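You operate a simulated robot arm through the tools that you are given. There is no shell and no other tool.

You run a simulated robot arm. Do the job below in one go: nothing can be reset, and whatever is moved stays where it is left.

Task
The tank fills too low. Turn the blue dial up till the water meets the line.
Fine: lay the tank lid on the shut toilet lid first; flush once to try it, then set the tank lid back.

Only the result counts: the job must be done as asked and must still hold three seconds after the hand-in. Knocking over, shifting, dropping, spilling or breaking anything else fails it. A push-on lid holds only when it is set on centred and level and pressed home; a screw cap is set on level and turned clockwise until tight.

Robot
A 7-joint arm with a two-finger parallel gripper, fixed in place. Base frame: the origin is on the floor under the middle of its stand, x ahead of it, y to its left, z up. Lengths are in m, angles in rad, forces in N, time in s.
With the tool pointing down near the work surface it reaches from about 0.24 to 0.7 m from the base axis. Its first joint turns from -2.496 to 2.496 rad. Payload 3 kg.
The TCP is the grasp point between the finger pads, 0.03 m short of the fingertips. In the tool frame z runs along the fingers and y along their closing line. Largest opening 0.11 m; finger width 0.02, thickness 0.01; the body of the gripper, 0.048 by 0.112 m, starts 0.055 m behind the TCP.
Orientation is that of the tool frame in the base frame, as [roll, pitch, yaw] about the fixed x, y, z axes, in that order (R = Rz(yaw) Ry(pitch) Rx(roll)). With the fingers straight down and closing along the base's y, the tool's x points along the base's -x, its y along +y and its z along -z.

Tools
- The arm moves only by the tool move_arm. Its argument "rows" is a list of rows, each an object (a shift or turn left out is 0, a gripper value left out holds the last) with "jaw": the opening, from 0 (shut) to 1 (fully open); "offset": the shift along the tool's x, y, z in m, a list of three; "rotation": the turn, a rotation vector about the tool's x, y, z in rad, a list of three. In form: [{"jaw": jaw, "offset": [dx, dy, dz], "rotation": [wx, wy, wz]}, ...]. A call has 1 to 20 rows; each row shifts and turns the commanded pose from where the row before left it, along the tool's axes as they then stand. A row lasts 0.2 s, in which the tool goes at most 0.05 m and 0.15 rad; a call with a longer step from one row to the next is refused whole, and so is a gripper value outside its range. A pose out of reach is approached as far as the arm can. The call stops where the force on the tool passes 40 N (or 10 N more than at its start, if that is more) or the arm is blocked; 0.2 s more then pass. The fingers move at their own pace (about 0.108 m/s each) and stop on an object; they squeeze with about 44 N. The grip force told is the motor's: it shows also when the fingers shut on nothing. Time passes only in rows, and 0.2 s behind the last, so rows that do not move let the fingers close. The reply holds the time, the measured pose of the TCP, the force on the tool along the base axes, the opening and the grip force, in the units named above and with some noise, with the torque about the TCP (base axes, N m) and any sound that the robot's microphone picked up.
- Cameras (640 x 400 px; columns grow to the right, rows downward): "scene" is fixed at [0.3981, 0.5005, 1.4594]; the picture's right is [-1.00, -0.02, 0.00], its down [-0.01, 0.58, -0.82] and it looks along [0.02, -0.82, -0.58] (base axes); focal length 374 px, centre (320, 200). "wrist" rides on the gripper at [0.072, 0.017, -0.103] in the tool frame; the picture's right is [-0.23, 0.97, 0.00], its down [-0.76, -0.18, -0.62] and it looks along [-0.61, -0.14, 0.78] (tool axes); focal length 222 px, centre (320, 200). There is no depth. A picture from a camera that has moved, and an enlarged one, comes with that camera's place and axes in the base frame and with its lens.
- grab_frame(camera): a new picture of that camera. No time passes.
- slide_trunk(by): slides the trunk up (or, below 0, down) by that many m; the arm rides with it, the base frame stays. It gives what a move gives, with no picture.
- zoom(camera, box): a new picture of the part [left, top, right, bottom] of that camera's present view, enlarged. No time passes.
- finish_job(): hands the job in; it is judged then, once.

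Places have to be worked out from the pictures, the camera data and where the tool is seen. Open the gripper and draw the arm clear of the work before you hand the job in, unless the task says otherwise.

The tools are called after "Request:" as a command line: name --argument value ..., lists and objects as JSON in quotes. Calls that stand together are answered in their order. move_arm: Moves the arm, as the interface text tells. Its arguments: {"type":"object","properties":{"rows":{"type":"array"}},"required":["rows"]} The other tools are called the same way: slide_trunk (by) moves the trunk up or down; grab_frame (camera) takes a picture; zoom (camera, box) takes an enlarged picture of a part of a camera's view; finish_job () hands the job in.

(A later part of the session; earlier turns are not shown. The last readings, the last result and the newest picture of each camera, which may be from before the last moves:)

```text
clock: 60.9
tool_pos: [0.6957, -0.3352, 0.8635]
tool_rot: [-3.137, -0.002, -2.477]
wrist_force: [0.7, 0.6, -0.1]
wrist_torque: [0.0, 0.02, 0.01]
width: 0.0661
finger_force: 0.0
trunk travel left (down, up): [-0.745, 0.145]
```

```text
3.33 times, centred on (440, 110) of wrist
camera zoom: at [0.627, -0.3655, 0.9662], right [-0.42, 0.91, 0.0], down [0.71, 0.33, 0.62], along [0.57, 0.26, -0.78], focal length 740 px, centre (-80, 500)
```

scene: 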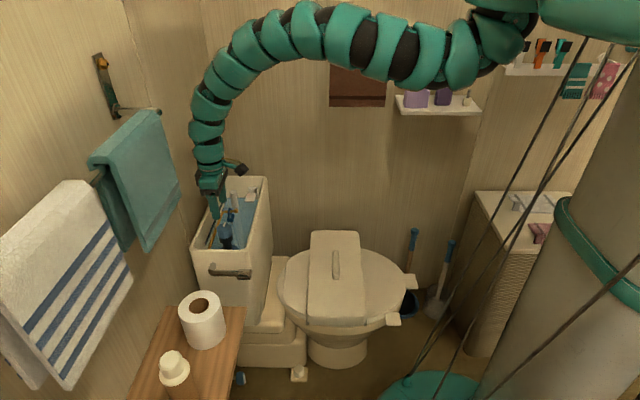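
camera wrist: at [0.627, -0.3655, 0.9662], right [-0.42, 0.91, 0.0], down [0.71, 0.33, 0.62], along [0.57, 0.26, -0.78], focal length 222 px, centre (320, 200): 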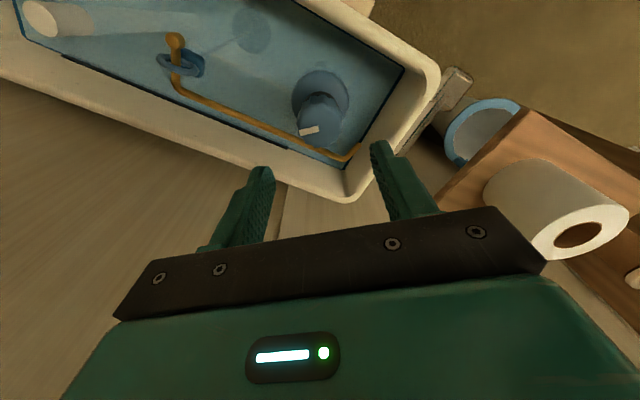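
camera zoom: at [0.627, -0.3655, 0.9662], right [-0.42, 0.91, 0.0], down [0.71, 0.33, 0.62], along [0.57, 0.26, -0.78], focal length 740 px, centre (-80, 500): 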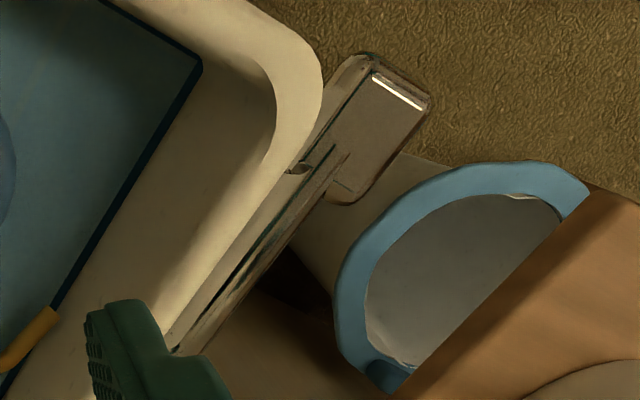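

The paddle top is at about (0.619, -0.214, 0.712), and the paper roll is well clear at y > -0.09. I turn the tool back to yaw π, shut the fingers and go to a point above the paddle.

Request:
move_arm --rows '[{"jaw": 0.3, "rotation": [0, 0, 0.133]}, {"jaw": 0, "rotation": [0, 0, 0.133]}, {"rotation": [0, 0, 0.133]}, {"rotation": [0, 0, 0.133]}, {"rotation": [0, 0, 0.133]}, {}]'

Request:
move_arm --rows '[{"jaw": 0, "offset": [0.0192, 0.0303, 0.0]}, {"offset": [0.0192, 0.0303, 0.01]}, {"offset": [0.0192, 0.0303, 0.01]}, {"offset": [0.0192, 0.0303, 0.01]}, {}]'

Request:
grab_frame --camera "wrist"

Request:
grab_frame --camera "scene"

Request:
zoom --camera "scene" --box '[190, 200, 290, 300]'

```text
clock: 62.3
tool_pos: [0.6959, -0.3345, 0.8638]
tool_rot: [-3.137, 0.002, 3.141]
wrist_force: [-0.1, -0.2, 0.8]
wrist_torque: [0.0, 0.02, 0.0]
width: 0.0002
finger_force: 37.8
trunk travel left (down, up): [-0.745, 0.145]
```

```text
clock: 63.5
tool_pos: [0.6261, -0.2238, 0.836]
tool_rot: [-3.139, 0.003, 3.141]
wrist_force: [0.0, -0.3, -0.5]
wrist_torque: [0.0, 0.02, -0.02]
width: 0.0001
finger_force: 37.2
out of reach, approached as far as the arm can: row 4
trunk travel left (down, up): [-0.745, 0.145]
```

```text
taken
camera wrist: at [0.5527, -0.2071, 0.9389], right [0.23, 0.97, 0.0], down [0.76, -0.18, 0.62], along [0.61, -0.14, -0.78], focal length 222 px, centre (320, 200)
```

wrist: 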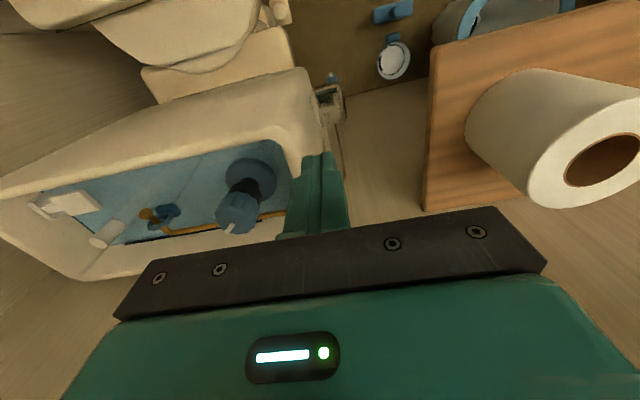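

```text
taken
```

scene: 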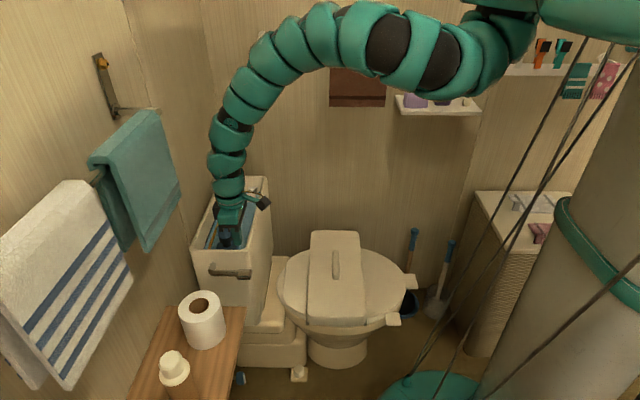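

```text
4.00 times, centred on (240, 250) of scene
camera zoom: at [0.3981, 0.5005, 1.4594], right [-1.0, -0.02, 0.0], down [-0.01, 0.58, -0.82], along [0.02, -0.82, -0.58], focal length 1498 px, centre (640, 0)
```

zoom: 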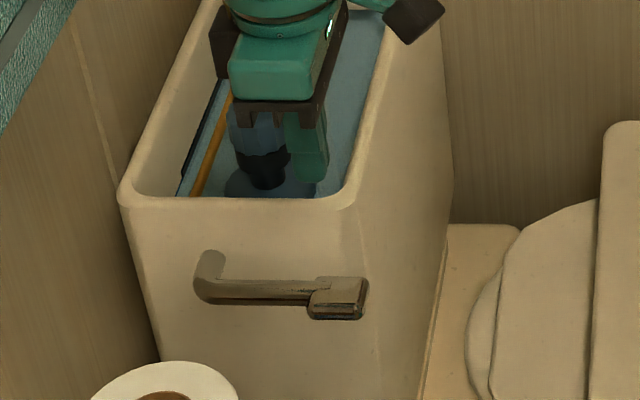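

The arm stopped at (0.626, -0.224, 0.836), short of the goal due to reach. I first zoom on the paddle from this pose to refine its place.

Request:
zoom --camera "wrist" --box '[290, 60, 380, 160]'

Request:
zoom --camera "scene" --box '[200, 200, 260, 300]'

```text
4.00 times, centred on (335, 110) of wrist
camera zoom: at [0.5527, -0.2071, 0.9389], right [0.23, 0.97, 0.0], down [0.76, -0.18, 0.62], along [0.61, -0.14, -0.78], focal length 888 px, centre (260, 560)
```

zoom: 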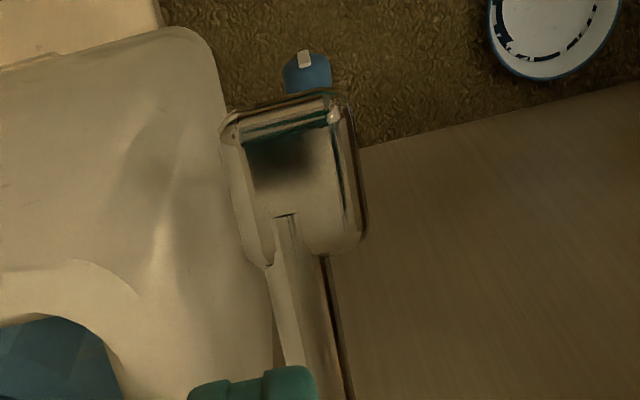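

```text
4.00 times, centred on (230, 250) of scene
camera zoom: at [0.3981, 0.5005, 1.4594], right [-1.0, -0.02, 0.0], down [-0.01, 0.58, -0.82], along [0.02, -0.82, -0.58], focal length 1498 px, centre (680, 0)
```

zoom: 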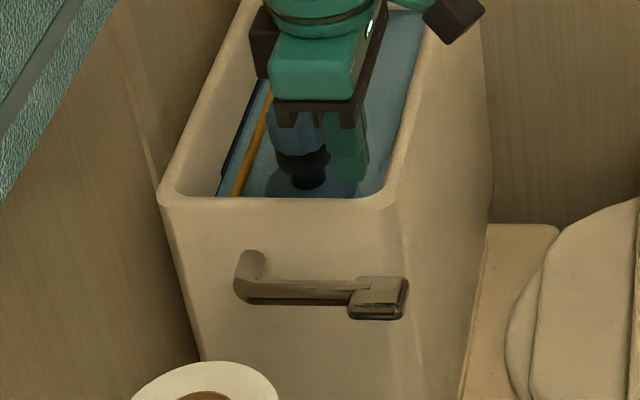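

The paddle centre is refined to (0.616, -0.213, 0.713), about 33 x 26 mm. I slide the trunk down 5 cm (tips to about z 0.756, still above the paddle) to gain reach, then shift over the paddle.

Request:
slide_trunk --by -0.05

Request:
move_arm --rows '[{"jaw": 0, "offset": [0.006, 0.006, 0]}, {"offset": [0.005, 0.005, 0]}, {}]'

Request:
zoom --camera "scene" --box '[190, 200, 290, 300]'

Request:
grab_frame --camera "wrist"

```text
clock: 64.5
tool_pos: [0.6264, -0.2237, 0.7857]
tool_rot: [-3.139, 0.002, -3.141]
wrist_force: [0.2, 0.1, 0.3]
wrist_torque: [0.02, 0.0, -0.03]
width: 0.0
finger_force: 37.9
trunk travel left (down, up): [-0.695, 0.195]
```

```text
clock: 65.2
tool_pos: [0.6259, -0.2242, 0.786]
tool_rot: [-3.138, 0.003, -3.14]
wrist_force: [0.3, -0.1, -0.5]
wrist_torque: [-0.01, -0.03, -0.02]
width: 0.0
finger_force: 38.0
out of reach, approached as far as the arm can: row 1, 2
trunk travel left (down, up): [-0.695, 0.195]
```

```text
4.00 times, centred on (240, 250) of scene
camera zoom: at [0.3981, 0.5005, 1.4594], right [-1.0, -0.02, 0.0], down [-0.01, 0.58, -0.82], along [0.02, -0.82, -0.58], focal length 1498 px, centre (640, 0)
```

zoom: 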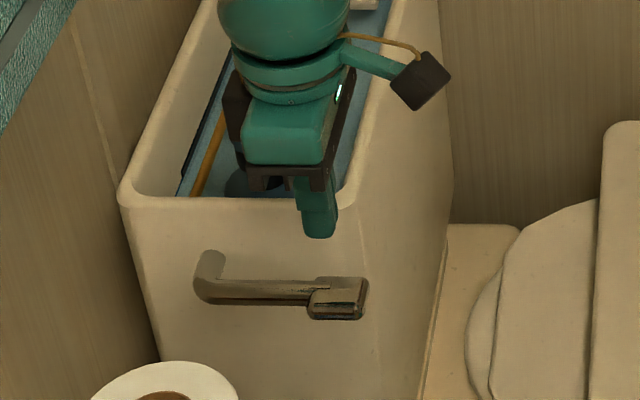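

```text
taken
camera wrist: at [0.5529, -0.207, 0.8891], right [0.23, 0.97, 0.0], down [0.76, -0.18, 0.62], along [0.61, -0.14, -0.78], focal length 222 px, centre (320, 200)
```

wrist: 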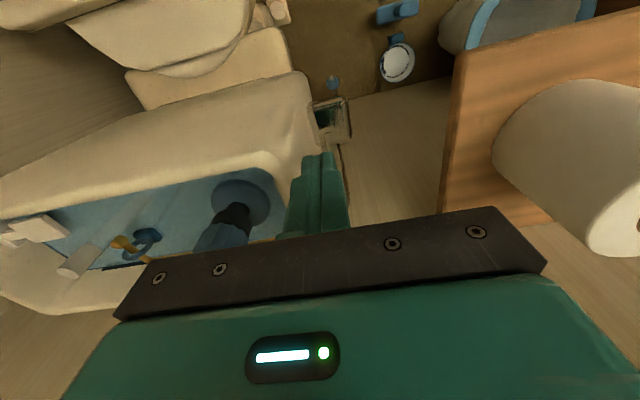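

The same joint pose limits it, as the trunk doesn't change the arm's own shape. I raise the tool a little relative to the trunk and try the lateral shift again.

Request:
move_arm --rows '[{"jaw": 0, "offset": [0, 0, -0.03]}, {"offset": [0, 0, -0.03]}, {"offset": [0.006, 0.006, 0]}, {"offset": [0.005, 0.005, 0]}, {}]'

```text
clock: 66.5
tool_pos: [0.651, -0.2158, 0.8184]
tool_rot: [-3.138, -0.001, 3.141]
wrist_force: [0.4, -0.1, 0.0]
wrist_torque: [-0.03, -0.01, 0.0]
width: 0.0
finger_force: 37.6
out of reach, approached as far as the arm can: row 1, 2, 3, 4
trunk travel left (down, up): [-0.695, 0.195]
```

Rising pushes it outward, so the limit is the arm's fold: it needs to be lower relative to the trunk. I raise the trunk by 0.12 m and reach down with the arm.

Request:
slide_trunk --by 0.12

Request:
move_arm --rows '[{"jaw": 0, "offset": [0, 0, 0.03]}, {"offset": [0, 0, 0.03]}, {"offset": [0.006, 0, 0.03]}, {"offset": [0.01, 0.001, 0.02]}, {"offset": [0.01, 0.001, 0.01]}, {"offset": [0.01, 0.001, 0]}, {}]'

```text
clock: 68.0
tool_pos: [0.6521, -0.2144, 0.9382]
tool_rot: [-3.138, -0.001, -3.141]
wrist_force: [0.4, 0.2, -0.8]
wrist_torque: [0.02, 0.03, -0.03]
width: 0.0
finger_force: 37.7
trunk travel left (down, up): [-0.815, 0.075]
```

```text
clock: 69.5
tool_pos: [0.614, -0.2145, 0.82]
tool_rot: [-3.138, -0.001, 3.14]
wrist_force: [-0.6, 0.2, 0.2]
wrist_torque: [0.0, -0.02, 0.02]
width: 0.0
finger_force: 37.8
trunk travel left (down, up): [-0.815, 0.075]
```

That worked: the tool is at (0.614, -0.2145, 0.82) above the paddle. I look, then lower toward it.

Request:
move_arm --rows '[{"jaw": 0, "offset": [0, 0, 0.025]}, {"offset": [0, 0, 0.02]}, {"offset": [0, 0, 0.015]}, {}]'

Request:
zoom --camera "scene" --box '[190, 200, 290, 300]'

Request:
grab_frame --camera "wrist"

Request:
grab_frame --camera "scene"

```text
clock: 70.5
tool_pos: [0.6137, -0.2129, 0.7575]
tool_rot: [-3.139, -0.002, -3.141]
wrist_force: [0.2, 0.2, 0.3]
wrist_torque: [-0.02, 0.01, 0.01]
width: 0.0
finger_force: 37.2
trunk travel left (down, up): [-0.815, 0.075]
```

```text
4.00 times, centred on (240, 250) of scene
camera zoom: at [0.3981, 0.5005, 1.4594], right [-1.0, -0.02, 0.0], down [-0.01, 0.58, -0.82], along [0.02, -0.82, -0.58], focal length 1498 px, centre (640, 0)
```

zoom: 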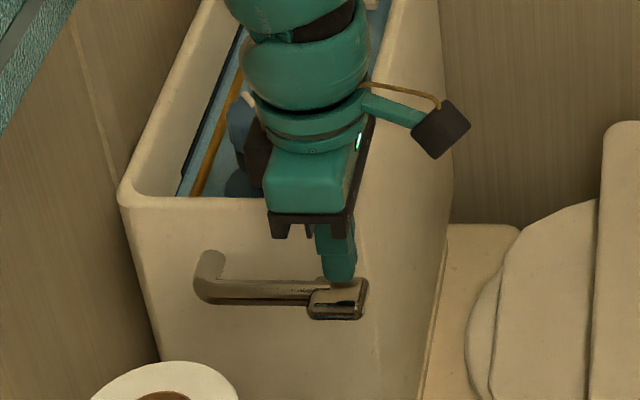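

```text
taken
camera wrist: at [0.5414, -0.1955, 0.8609], right [0.23, 0.97, 0.0], down [0.76, -0.18, 0.62], along [0.61, -0.14, -0.78], focal length 222 px, centre (320, 200)
```

wrist: 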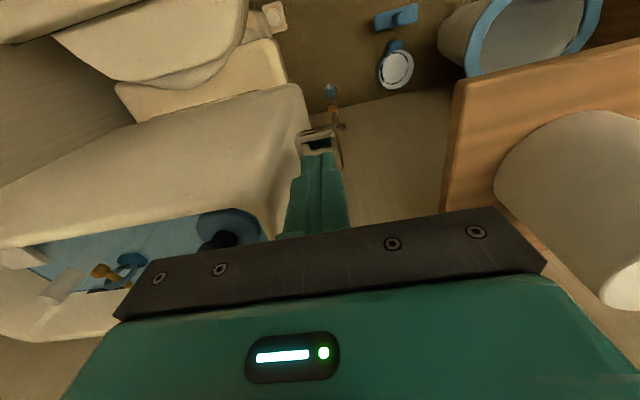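

```text
taken
```

scene: 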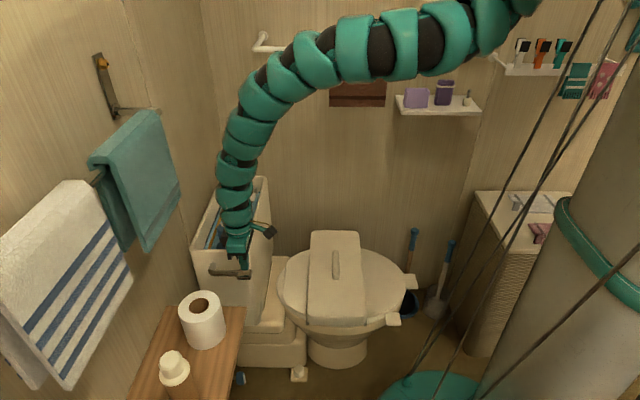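

The fingertip is right above the paddle. I press down in small rows, keeping TCP above 0.712 so the gripper body clears the rim, and listen for the flush.

Request:
move_arm --rows '[{"jaw": 0, "offset": [0, 0, 0.008]}, {"offset": [0, 0, 0.008]}, {"offset": [0, 0, 0.008]}, {"offset": [0, 0, 0.008]}, {}]'

Request:
zoom --camera "scene" --box '[190, 180, 290, 300]'

```text
clock: 71.8
tool_pos: [0.6162, -0.2136, 0.7278]
tool_rot: [-3.139, 0.002, 3.141]
wrist_force: [0.0, 0.5, 1.9]
wrist_torque: [0.03, -0.02, 0.01]
width: 0.0
finger_force: 37.3
trunk travel left (down, up): [-0.815, 0.075]
```

```text
3.33 times, centred on (240, 240) of scene
camera zoom: at [0.3981, 0.5005, 1.4594], right [-1.0, -0.02, 0.0], down [-0.01, 0.58, -0.82], along [0.02, -0.82, -0.58], focal length 1248 px, centre (587, 67)
```

zoom: 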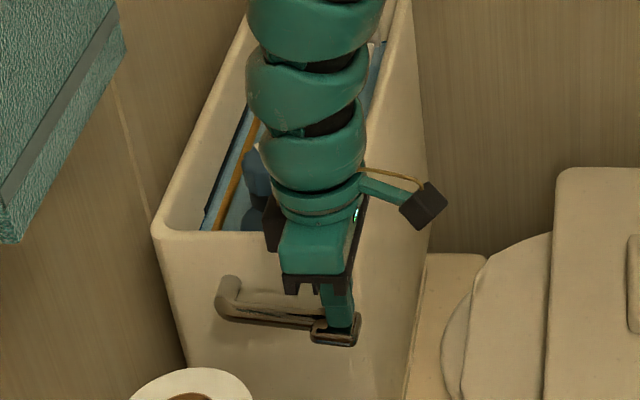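

The lever moves with about 2 N. I continue pressing another 14 mm.

Request:
move_arm --rows '[{"jaw": 0, "offset": [0, 0, 0.007]}, {"offset": [0, 0, 0.007]}, {}, {}]'

Request:
zoom --camera "scene" --box '[190, 180, 290, 300]'

Request:
zoom --camera "scene" --box '[238, 184, 262, 204]'

Request:
grab_frame --camera "wrist"

```text
clock: 72.8
tool_pos: [0.6134, -0.2129, 0.7126]
tool_rot: [-3.139, -0.002, 3.14]
wrist_force: [-8.5, -0.8, 8.2]
wrist_torque: [0.04, 0.16, -0.13]
width: 0.0
finger_force: 37.7
trunk travel left (down, up): [-0.815, 0.075]
```

```text
3.33 times, centred on (240, 240) of scene
camera zoom: at [0.3981, 0.5005, 1.4594], right [-1.0, -0.02, 0.0], down [-0.01, 0.58, -0.82], along [0.02, -0.82, -0.58], focal length 1248 px, centre (587, 67)
```

zoom: 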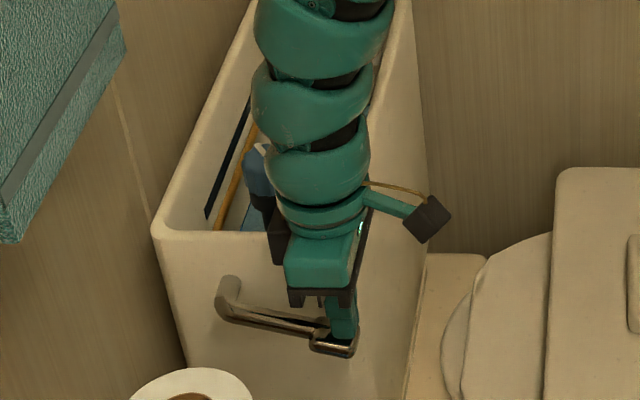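

```text
16.00 times, centred on (250, 194) of scene
camera zoom: at [0.3981, 0.5005, 1.4594], right [-1.0, -0.02, 0.0], down [-0.01, 0.58, -0.82], along [0.02, -0.82, -0.58], focal length 5990 px, centre (1440, 296)
```

zoom: 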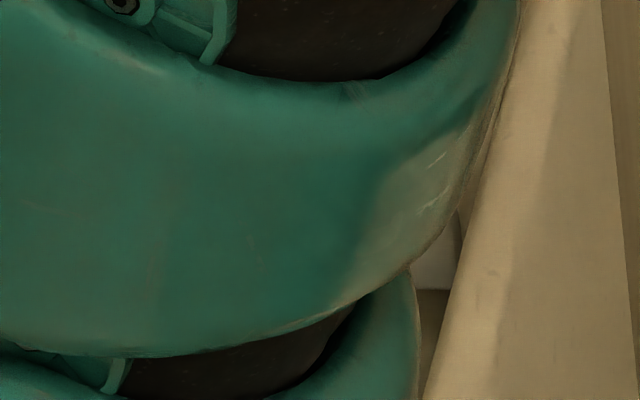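

```text
taken
camera wrist: at [0.54, -0.1961, 0.8165], right [0.23, 0.97, 0.0], down [0.76, -0.18, 0.62], along [0.61, -0.14, -0.78], focal length 222 px, centre (320, 200)
```

wrist: 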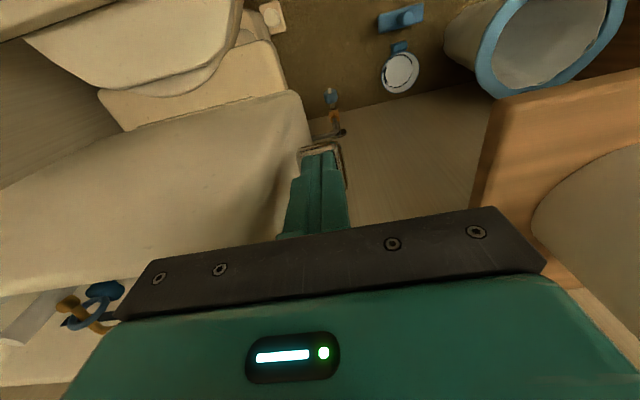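

The lever is down and the water appears to have dropped: the tank's inner wall shows where the water was. I release the lever by rising, so the flapper can close and the tank can refill.

Request:
move_arm --rows '[{"jaw": 0, "offset": [0, 0, -0.01]}, {"offset": [0, 0, -0.02]}, {"offset": [0, 0, -0.03]}, {"offset": [0, 0, -0.03]}, {}]'

Request:
zoom --camera "scene" --box '[190, 160, 290, 300]'

Request:
grab_frame --camera "wrist"

```text
clock: 74.0
tool_pos: [0.6134, -0.2131, 0.8013]
tool_rot: [-3.14, -0.001, -3.141]
wrist_force: [-0.6, 0.5, 0.4]
wrist_torque: [0.01, 0.02, -0.03]
width: 0.0001
finger_force: 37.4
trunk travel left (down, up): [-0.815, 0.075]
```

```text
2.86 times, centred on (240, 230) of scene
camera zoom: at [0.3981, 0.5005, 1.4594], right [-1.0, -0.02, 0.0], down [-0.01, 0.58, -0.82], along [0.02, -0.82, -0.58], focal length 1070 px, centre (549, 114)
```

zoom: 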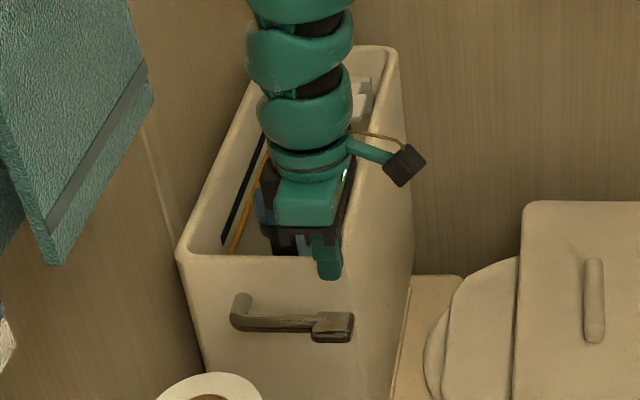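

```text
taken
camera wrist: at [0.5398, -0.1968, 0.9045], right [0.23, 0.97, 0.0], down [0.76, -0.18, 0.62], along [0.61, -0.14, -0.78], focal length 222 px, centre (320, 200)
```

wrist: 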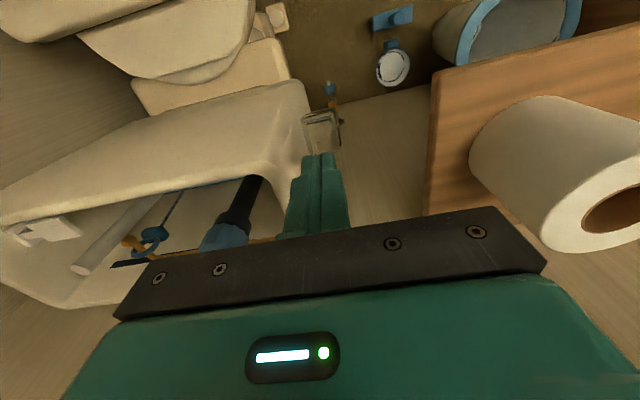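

The tank has emptied and the lever sprang back. I return to the viewing pose above the dial and wait for the refill.

Request:
move_arm --rows '[{"jaw": 0, "offset": [0, 0, -0.03]}, {"jaw": 0.6, "offset": [-0.02, -0.03, -0.015]}, {"offset": [-0.02, -0.03, -0.01]}, {"offset": [-0.02, -0.03, 0]}, {"offset": [-0.02, -0.03, 0]}, {}, {}, {}, {}]'

Request:
grab_frame --camera "wrist"

Request:
zoom --camera "scene" --box '[190, 160, 290, 260]'

```text
clock: 76.0
tool_pos: [0.6941, -0.334, 0.8583]
tool_rot: [-3.139, 0.0, 3.141]
wrist_force: [0.2, 0.6, -0.1]
wrist_torque: [0.01, 0.0, 0.0]
width: 0.066
finger_force: 0.2
trunk travel left (down, up): [-0.815, 0.075]
```

```text
taken
camera wrist: at [0.6218, -0.3166, 0.9608], right [0.23, 0.97, 0.0], down [0.76, -0.18, 0.62], along [0.61, -0.14, -0.78], focal length 222 px, centre (320, 200)
```

wrist: 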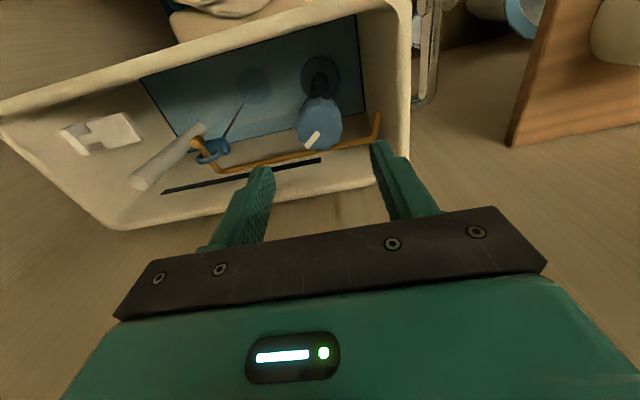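

```text
4.00 times, centred on (240, 210) of scene
camera zoom: at [0.3981, 0.5005, 1.4594], right [-1.0, -0.02, 0.0], down [-0.01, 0.58, -0.82], along [0.02, -0.82, -0.58], focal length 1498 px, centre (640, 160)
```

zoom: 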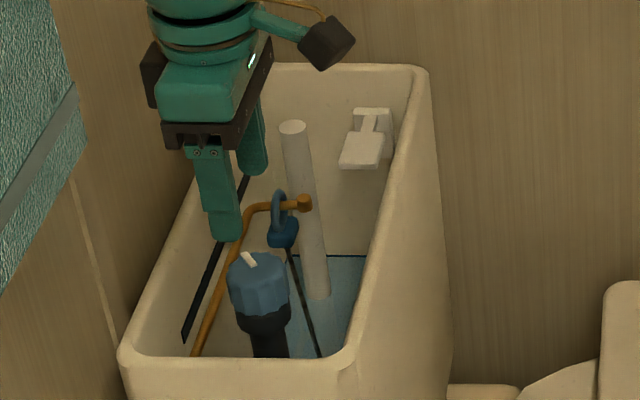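

The tank is refilling; the water is still low. I wait a few seconds and look again.

Request:
move_arm --rows '[{"jaw": 0.6}, {}, {}, {}, {}, {}, {}, {}, {}, {}, {}, {}, {}, {}, {}, {}, {}, {}, {}, {}]'

Request:
zoom --camera "scene" --box '[190, 160, 290, 260]'

```text
clock: 80.2
tool_pos: [0.6951, -0.334, 0.8583]
tool_rot: [-3.138, 0.001, 3.141]
wrist_force: [0.1, -0.2, -0.6]
wrist_torque: [0.01, 0.04, -0.01]
width: 0.0658
finger_force: 0.1
trunk travel left (down, up): [-0.815, 0.075]
```

```text
4.00 times, centred on (240, 210) of scene
camera zoom: at [0.3981, 0.5005, 1.4594], right [-1.0, -0.02, 0.0], down [-0.01, 0.58, -0.82], along [0.02, -0.82, -0.58], focal length 1498 px, centre (640, 160)
```

zoom: 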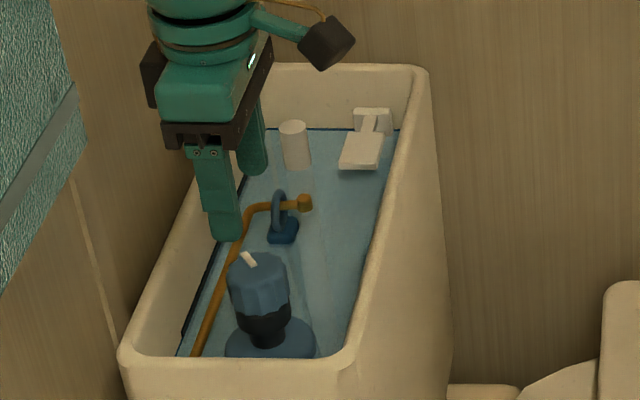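

It has refilled fast. I wait one more second and measure the far edge and the band closely.

Request:
move_arm --rows '[{"jaw": 0.6}, {}, {}, {}, {}, {}, {}, {}, {}, {}]'

Request:
zoom --camera "scene" --box '[238, 184, 262, 204]'

Request:
zoom --camera "wrist" --box '[150, 160, 220, 210]'

Request:
zoom --camera "wrist" --box '[260, 130, 330, 180]'

Request:
grab_frame --camera "wrist"

```text
clock: 82.3
tool_pos: [0.6957, -0.3333, 0.8579]
tool_rot: [-3.138, 0.001, 3.141]
wrist_force: [0.1, -1.0, 0.2]
wrist_torque: [0.03, 0.0, 0.02]
width: 0.0661
finger_force: 0.0
trunk travel left (down, up): [-0.815, 0.075]
```

```text
16.00 times, centred on (250, 194) of scene
camera zoom: at [0.3981, 0.5005, 1.4594], right [-1.0, -0.02, 0.0], down [-0.01, 0.58, -0.82], along [0.02, -0.82, -0.58], focal length 5990 px, centre (1440, 296)
```

zoom: 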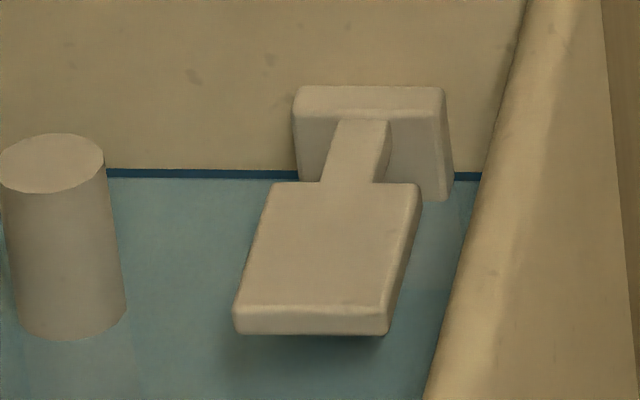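

```text
8.00 times, centred on (185, 185) of wrist
camera zoom: at [0.6218, -0.3164, 0.9609], right [0.23, 0.97, 0.0], down [0.76, -0.18, 0.62], along [0.61, -0.14, -0.78], focal length 1777 px, centre (1400, 320)
```

zoom: 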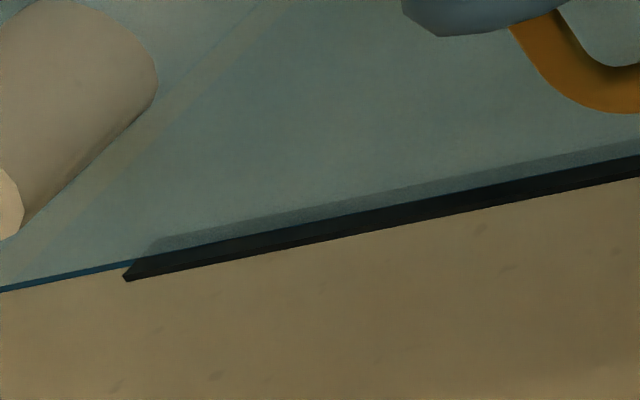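

```text
8.00 times, centred on (295, 155) of wrist
camera zoom: at [0.6218, -0.3164, 0.9609], right [0.23, 0.97, 0.0], down [0.76, -0.18, 0.62], along [0.61, -0.14, -0.78], focal length 1777 px, centre (520, 560)
```

zoom: 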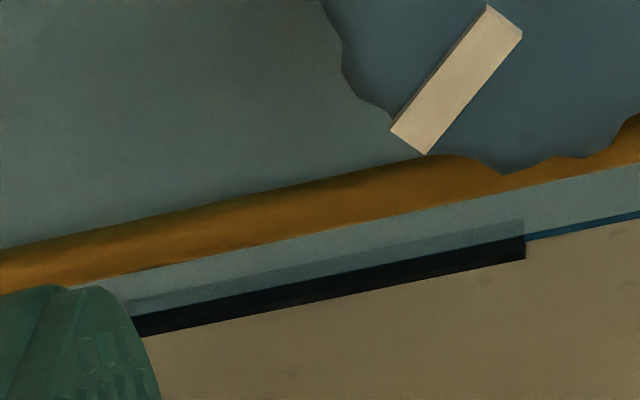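

```text
taken
camera wrist: at [0.6218, -0.3164, 0.9609], right [0.23, 0.97, 0.0], down [0.76, -0.18, 0.62], along [0.61, -0.14, -0.78], focal length 222 px, centre (320, 200)
```

wrist: 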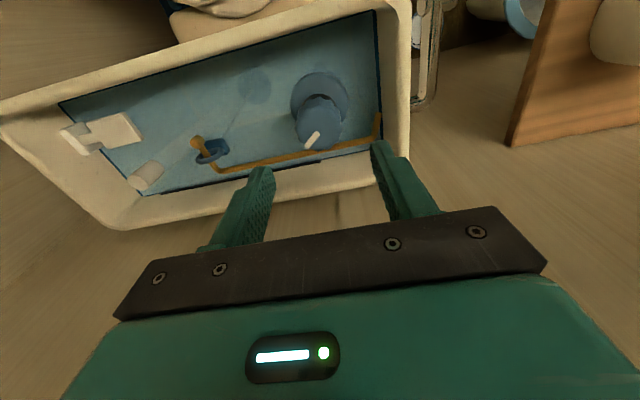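

After the flush the tank refilled to exactly the same level (far edge rows 170–180), with the water at mid-line. Now I fetch the tank lid: rise a little and turn the tool back to yaw 1.57.

Request:
move_arm --rows '[{"jaw": 0.6, "offset": [0, 0, -0.025]}, {"offset": [0, 0, -0.025]}, {"rotation": [0, 0, 0.1427]}, {"rotation": [0, 0, 0.1427]}, {"rotation": [0, 0, 0.1427]}, {"rotation": [0, 0, 0.1427]}, {"rotation": [0, 0, 0.1427]}, {"rotation": [0, 0, 0.1427]}, {"rotation": [0, 0, 0.1427]}, {"rotation": [0, 0, 0.1427]}, {"rotation": [0, 0, 0.1427]}, {"rotation": [0, 0, 0.1427]}, {"rotation": [0, 0, 0.1427]}, {}]'

```text
clock: 85.3
tool_pos: [0.6947, -0.3336, 0.9079]
tool_rot: [3.14, 0.005, 1.57]
wrist_force: [0.1, -0.6, -0.1]
wrist_torque: [-0.01, -0.03, 0.0]
width: 0.0661
finger_force: 0.0
trunk travel left (down, up): [-0.815, 0.075]
```

Now I travel horizontally back over the tank lid on the toilet.

Request:
move_arm --rows '[{"jaw": 0.6, "offset": [-0.0112, -0.0304, 0], "rotation": [0, 0.003, 0]}, {"offset": [-0.0112, -0.0304, 0]}, {"offset": [-0.0112, -0.0304, 0]}, {"offset": [-0.0112, -0.0304, 0]}, {"offset": [-0.0112, -0.0304, 0]}, {"offset": [-0.0112, -0.0304, 0]}, {"offset": [-0.0112, -0.0304, 0]}, {"offset": [-0.0112, -0.0304, 0]}, {"offset": [-0.0112, -0.0304, 0]}, {"offset": [-0.0112, -0.0304, 0]}, {"offset": [-0.0112, -0.03, 0]}, {}]'

Request:
grab_frame --camera "scene"

```text
clock: 88.0
tool_pos: [0.4834, -0.5354, 0.9106]
tool_rot: [-3.141, -0.001, 1.571]
wrist_force: [-0.4, -0.5, 1.0]
wrist_torque: [0.0, 0.02, 0.01]
width: 0.066
finger_force: 0.1
out of reach, approached as far as the arm can: row 4, 5, 6, 7, 8, 9, 10, 11
trunk travel left (down, up): [-0.815, 0.075]
```

```text
taken
```

scene: 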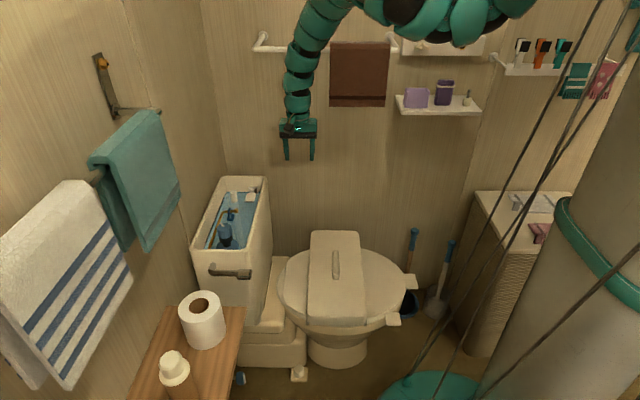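

The arm, now arched elbow-up, can't fold that close at this height. I lower the arm relative to the trunk first (the spot below is free), then move inward.

Request:
move_arm --rows '[{"jaw": 0.6, "offset": [0, 0, 0.03]}, {"offset": [0, 0, 0.03]}, {"offset": [0, 0, 0.03]}, {"offset": [0, 0, 0.03]}, {"offset": [0, 0, 0.03]}, {"offset": [0, 0, 0.03]}, {}]'

Request:
move_arm --rows '[{"jaw": 0.6, "offset": [0.013, -0.0203, 0]}, {"offset": [0.013, -0.0203, 0]}, {"offset": [0.013, -0.0203, 0]}, {"offset": [0.013, -0.0203, 0]}, {"offset": [0.013, -0.0203, 0]}, {"offset": [0.013, -0.0203, 0]}, {}]'

Request:
grab_frame --camera "scene"

Request:
grab_frame --camera "wrist"

```text
clock: 89.5
tool_pos: [0.4847, -0.5363, 0.7315]
tool_rot: [-3.141, 0.0, 1.571]
wrist_force: [-0.3, 0.7, 0.2]
wrist_torque: [-0.01, 0.01, 0.0]
width: 0.0658
finger_force: 0.1
trunk travel left (down, up): [-0.815, 0.075]
```

```text
clock: 91.2
tool_pos: [0.3623, -0.4583, 0.7302]
tool_rot: [-3.139, 0.0, 1.571]
wrist_force: [0.7, -0.2, -0.7]
wrist_torque: [0.01, 0.0, 0.01]
width: 0.0658
finger_force: 0.0
trunk travel left (down, up): [-0.815, 0.075]
```

```text
taken
```

scene: 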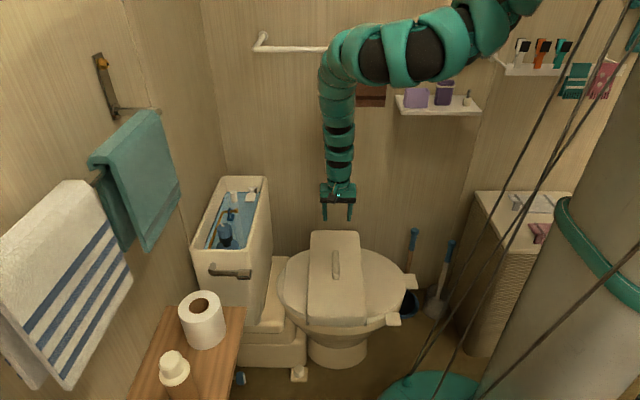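

```text
taken
camera wrist: at [0.3792, -0.3864, 0.8328], right [0.97, -0.23, 0.0], down [-0.18, -0.76, 0.62], along [-0.14, -0.61, -0.78], focal length 222 px, centre (320, 200)
```

wrist: 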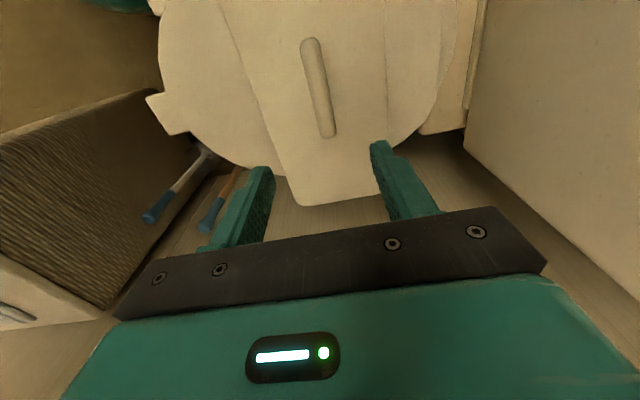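

The tool is over the handle at (0.362, -0.458). I slide the trunk down 0.15 m (to z 0.58, fingertips about 5 cm above the handle).

Request:
slide_trunk --by -0.15

Request:
grab_frame --camera "wrist"

Request:
zoom --camera "scene" --box '[280, 190, 400, 290]'

```text
clock: 92.9
tool_pos: [0.3625, -0.4578, 0.5803]
tool_rot: [-3.141, 0.002, 1.57]
wrist_force: [-0.2, 0.6, 1.0]
wrist_torque: [0.02, -0.05, -0.01]
width: 0.066
finger_force: 0.1
trunk travel left (down, up): [-0.665, 0.225]
```

```text
taken
camera wrist: at [0.3792, -0.3858, 0.6832], right [0.97, -0.23, 0.0], down [-0.18, -0.76, 0.62], along [-0.14, -0.61, -0.78], focal length 222 px, centre (320, 200)
```

wrist: 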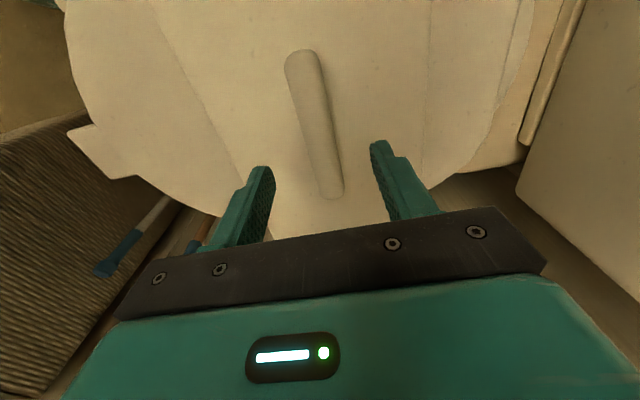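

```text
4.00 times, centred on (340, 240) of scene
camera zoom: at [0.3981, 0.5005, 1.4594], right [-1.0, -0.02, 0.0], down [-0.01, 0.58, -0.82], along [0.02, -0.82, -0.58], focal length 1498 px, centre (240, 40)
```

zoom: 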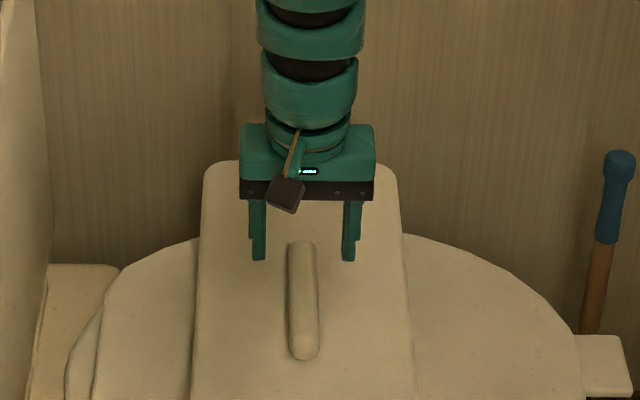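

The fingers straddle the handle symmetrically. I lower to z about 0.517, the same relative height as before, and grip.

Request:
move_arm --rows '[{"jaw": 0.6, "offset": [0, 0, 0.02]}, {"offset": [0, 0, 0.02]}, {"offset": [0, 0, 0.014]}, {"offset": [0, 0, 0.0095]}, {}]'

Request:
zoom --camera "scene" --box '[280, 190, 400, 290]'

```text
clock: 94.1
tool_pos: [0.3635, -0.4571, 0.5159]
tool_rot: [-3.141, 0.001, 1.571]
wrist_force: [-1.0, 0.7, 0.3]
wrist_torque: [0.01, 0.03, -0.01]
width: 0.066
finger_force: 0.0
trunk travel left (down, up): [-0.665, 0.225]
```

```text
4.00 times, centred on (340, 240) of scene
camera zoom: at [0.3981, 0.5005, 1.4594], right [-1.0, -0.02, 0.0], down [-0.01, 0.58, -0.82], along [0.02, -0.82, -0.58], focal length 1498 px, centre (240, 40)
```

zoom: 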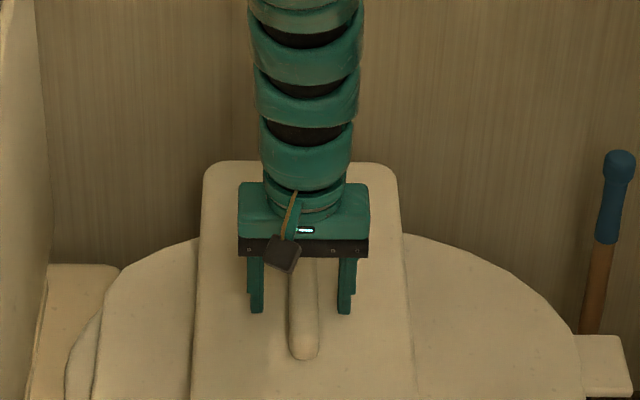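

The tool sits about 1.5 mm too far +x, so I correct that and close on the handle.

Request:
move_arm --rows '[{"jaw": 0.6, "offset": [0, -0.0015, 0]}, {"jaw": 0.4}, {"jaw": 0.25}, {"jaw": 0}, {"jaw": 0}]'

```text
clock: 95.3
tool_pos: [0.3618, -0.457, 0.5157]
tool_rot: [-3.141, -0.001, 1.57]
wrist_force: [-2.8, 0.4, -0.1]
wrist_torque: [-0.11, -0.03, -0.02]
width: 0.0258
finger_force: 43.5
trunk travel left (down, up): [-0.665, 0.225]
```

Gripped at 25.8 mm with little side load. I lift gently and check weight and level.

Request:
move_arm --rows '[{"jaw": 0, "offset": [0, 0, -0.004]}, {"offset": [0, 0, -0.006]}, {"offset": [0, 0, -0.01]}, {"offset": [0, 0, -0.015]}, {"offset": [0, 0, -0.02]}, {"offset": [0, 0, -0.02]}, {}]'

Request:
grab_frame --camera "scene"

```text
clock: 96.9
tool_pos: [0.3649, -0.4626, 0.5838]
tool_rot: [-3.14, -0.001, 1.572]
wrist_force: [0.7, 0.6, -5.3]
wrist_torque: [0.05, 0.03, -0.01]
width: 0.0259
finger_force: 43.9
out of reach, approached as far as the arm can: row 6
trunk travel left (down, up): [-0.665, 0.225]
```

```text
taken
```

scene: 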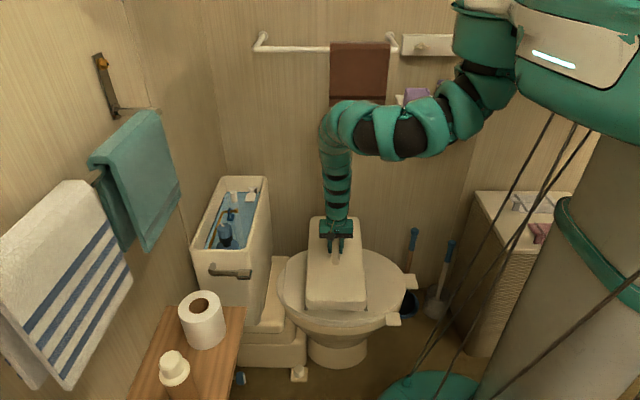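

The lid is up and level (5.3 N). The arm is at its fold limit here, so I raise with the trunk by 0.22 m.

Request:
slide_trunk --by 0.22

Request:
move_arm --rows '[{"jaw": 0, "offset": [0.002, 0.015, 0]}, {"offset": [0.003, 0.02, 0]}, {"offset": [0.003, 0.02, -0.005]}, {"offset": [0.003, 0.02, -0.01]}, {"offset": [0.003, 0.02, -0.015]}, {"offset": [0.003, 0.015, -0.02]}, {}]'

Request:
grab_frame --camera "scene"

```text
clock: 99.2
tool_pos: [0.3652, -0.4634, 0.8042]
tool_rot: [-3.139, -0.001, 1.571]
wrist_force: [0.3, 0.0, -4.8]
wrist_torque: [0.05, -0.03, 0.03]
width: 0.0259
finger_force: 43.6
trunk travel left (down, up): [-0.885, 0.005]
```

```text
clock: 100.8
tool_pos: [0.4746, -0.4467, 0.8547]
tool_rot: [-3.139, -0.001, 1.57]
wrist_force: [-0.1, -0.4, -4.7]
wrist_torque: [0.06, 0.01, 0.0]
width: 0.0259
finger_force: 43.5
trunk travel left (down, up): [-0.885, 0.005]
```

```text
taken
```

scene: 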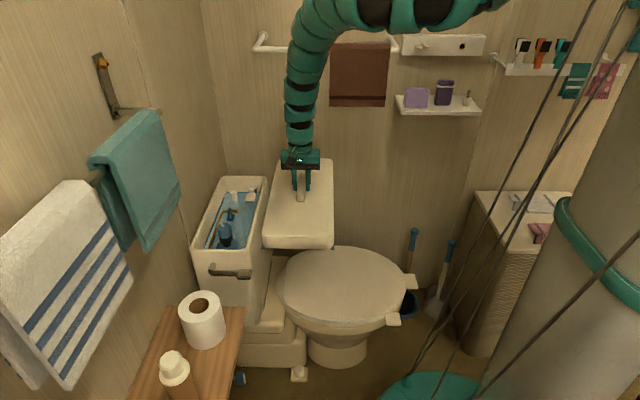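

The lid is clear of the toilet and short of the tank. I raise it to about z 0.90 so it clears the dial, then move it over the tank.

Request:
move_arm --rows '[{"jaw": 0, "offset": [0, 0, -0.015]}, {"offset": [0, 0, -0.015]}, {"offset": [0, 0, -0.015]}, {}]'

Request:
move_arm --rows '[{"jaw": 0, "offset": [0, 0.015, 0]}, {"offset": [0, 0.025, 0]}, {"offset": [0, 0.025, 0]}, {"offset": [0, 0.025, 0]}, {"offset": [0, 0.025, 0]}, {"offset": [0, 0.025, 0]}, {"offset": [0, 0.025, 0]}, {"offset": [0, 0.025, 0]}, {"offset": [0, 0.02, 0]}, {"offset": [0, 0.011, 0]}, {}]'

Request:
grab_frame --camera "scene"

Request:
zoom --camera "scene" --box '[160, 120, 320, 280]'

```text
clock: 101.8
tool_pos: [0.4827, -0.4516, 0.8917]
tool_rot: [-3.141, -0.001, 1.571]
wrist_force: [-0.9, -0.1, -4.9]
wrist_torque: [0.04, 0.01, 0.02]
width: 0.0258
finger_force: 44.4
out of reach, approached as far as the arm can: row 2, 3
trunk travel left (down, up): [-0.885, 0.005]
```

```text
clock: 104.2
tool_pos: [0.6687, -0.4456, 0.8966]
tool_rot: [-3.14, -0.001, 1.572]
wrist_force: [0.6, 0.2, -4.7]
wrist_torque: [0.04, -0.01, 0.01]
width: 0.0257
finger_force: 43.5
out of reach, approached as far as the arm can: row 8, 9, 10
trunk travel left (down, up): [-0.885, 0.005]
```

```text
taken
```

scene: 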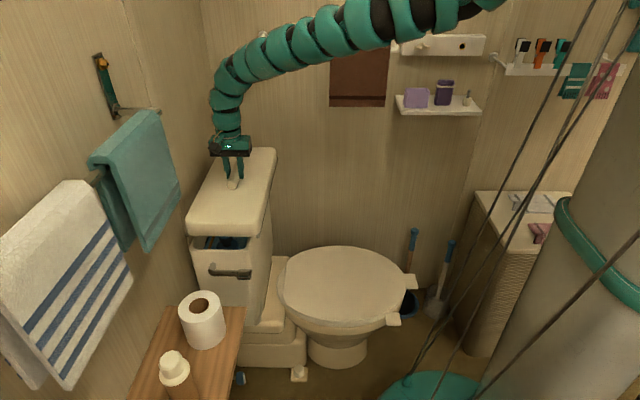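

```text
2.50 times, centred on (240, 200) of scene
camera zoom: at [0.3981, 0.5005, 1.4594], right [-1.0, -0.02, 0.0], down [-0.01, 0.58, -0.82], along [0.02, -0.82, -0.58], focal length 936 px, centre (520, 200)
```

zoom: 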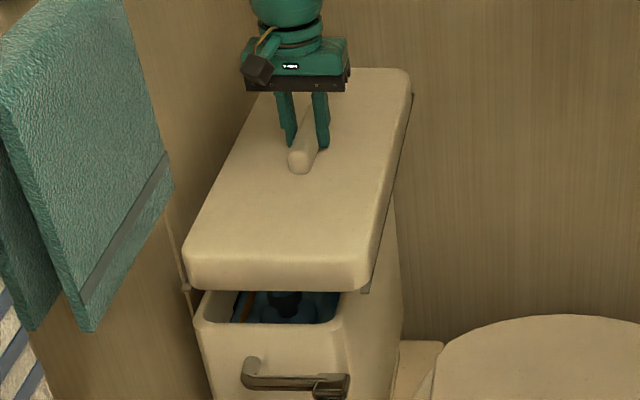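

Now it's at the outer reach limit for this trunk height. I raise the arm 7 cm and lower the trunk 7 cm to gain reach, keeping the lid at the same height.

Request:
move_arm --rows '[{"jaw": 0, "offset": [0, 0, -0.015]}, {"offset": [0, 0, -0.02]}, {"offset": [0, 0, -0.02]}, {"offset": [0, 0, -0.015]}, {}]'

Request:
slide_trunk --by -0.06

```text
clock: 105.4
tool_pos: [0.6698, -0.446, 0.9663]
tool_rot: [-3.138, 0.001, 1.571]
wrist_force: [0.4, -0.3, -4.5]
wrist_torque: [0.03, -0.02, 0.01]
width: 0.0258
finger_force: 44.3
trunk travel left (down, up): [-0.885, 0.005]
```

```text
clock: 106.4
tool_pos: [0.6698, -0.4445, 0.9063]
tool_rot: [-3.14, -0.001, 1.571]
wrist_force: [-0.1, -0.5, -4.2]
wrist_torque: [0.04, -0.03, -0.04]
width: 0.0259
finger_force: 44.3
trunk travel left (down, up): [-0.825, 0.065]
```

Reach should be regained (trunk +0.10). I move to the lid's home position, x 0.6963, y -0.4466.

Request:
move_arm --rows '[{"jaw": 0, "offset": [-0.0008, 0.013, 0]}, {"offset": [-0.0008, 0.0133, 0]}, {}, {}]'

Request:
move_arm --rows '[{"jaw": 0}]'

Request:
move_arm --rows '[{"jaw": 0}]'

Request:
zoom --camera "scene" --box '[160, 120, 320, 280]'

```text
clock: 107.4
tool_pos: [0.697, -0.4466, 0.9065]
tool_rot: [-3.14, -0.002, 1.57]
wrist_force: [0.5, 0.7, -5.6]
wrist_torque: [0.03, 0.02, -0.02]
width: 0.0259
finger_force: 43.7
trunk travel left (down, up): [-0.825, 0.065]
```

```text
clock: 107.8
tool_pos: [0.6975, -0.447, 0.9067]
tool_rot: [-3.139, 0.0, 1.571]
wrist_force: [-0.5, 0.2, -5.9]
wrist_torque: [0.04, 0.0, -0.01]
width: 0.0258
finger_force: 44.3
trunk travel left (down, up): [-0.825, 0.065]
```

```text
clock: 108.2
tool_pos: [0.6975, -0.447, 0.9065]
tool_rot: [-3.14, -0.001, 1.572]
wrist_force: [0.0, 0.1, -5.4]
wrist_torque: [0.01, 0.0, -0.02]
width: 0.0258
finger_force: 44.3
trunk travel left (down, up): [-0.825, 0.065]
```

```text
2.50 times, centred on (240, 200) of scene
camera zoom: at [0.3981, 0.5005, 1.4594], right [-1.0, -0.02, 0.0], down [-0.01, 0.58, -0.82], along [0.02, -0.82, -0.58], focal length 936 px, centre (520, 200)
```

zoom: 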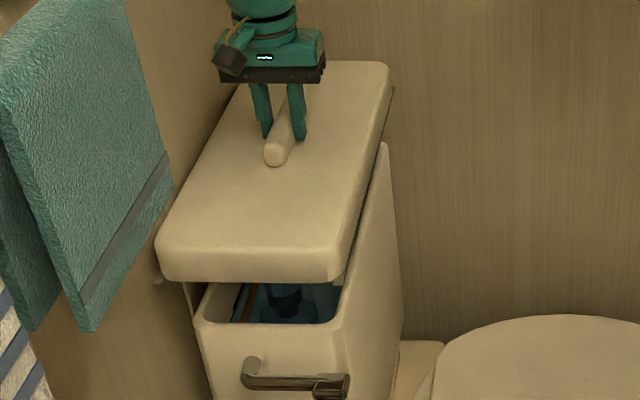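

The position is within a millimetre: x averages 0.6973, so I shift 1 mm back. To have reach for the last descent I raise the arm 3.5 cm, then lower the trunk 9 cm so the skirt is just above the rim.

Request:
move_arm --rows '[{"jaw": 0, "offset": [0, -0.0011, -0.0175]}, {"offset": [0, 0, -0.0175]}, {}]'

Request:
slide_trunk --by -0.09

Request:
zoom --camera "scene" --box '[160, 120, 320, 280]'

Request:
grab_frame --camera "wrist"

```text
clock: 109.0
tool_pos: [0.6969, -0.4469, 0.9413]
tool_rot: [-3.139, 0.001, 1.569]
wrist_force: [0.3, -0.2, -4.2]
wrist_torque: [0.02, 0.0, -0.04]
width: 0.0259
finger_force: 43.8
trunk travel left (down, up): [-0.825, 0.065]
```

```text
clock: 110.3
tool_pos: [0.6963, -0.4466, 0.8529]
tool_rot: [-3.14, 0.0, 1.569]
wrist_force: [0.4, -0.3, -4.8]
wrist_torque: [0.07, 0.03, 0.02]
width: 0.0258
finger_force: 44.0
trunk travel left (down, up): [-0.735, 0.155]
```

```text
2.50 times, centred on (240, 200) of scene
camera zoom: at [0.3981, 0.5005, 1.4594], right [-1.0, -0.02, 0.0], down [-0.01, 0.58, -0.82], along [0.02, -0.82, -0.58], focal length 936 px, centre (520, 200)
```

zoom: 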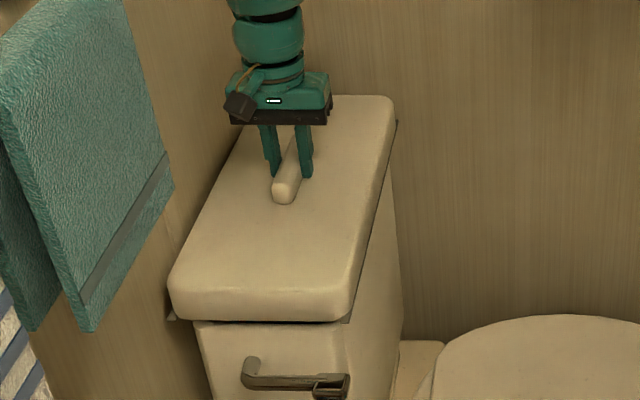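

```text
taken
camera wrist: at [0.7123, -0.3749, 0.955], right [0.97, -0.23, 0.0], down [-0.18, -0.76, 0.62], along [-0.14, -0.61, -0.78], focal length 222 px, centre (320, 200)
```

wrist: 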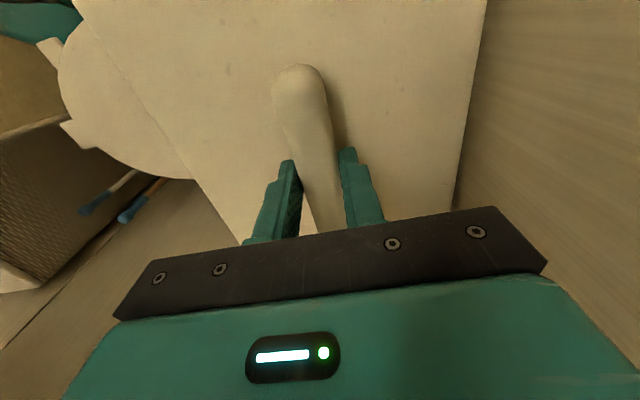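

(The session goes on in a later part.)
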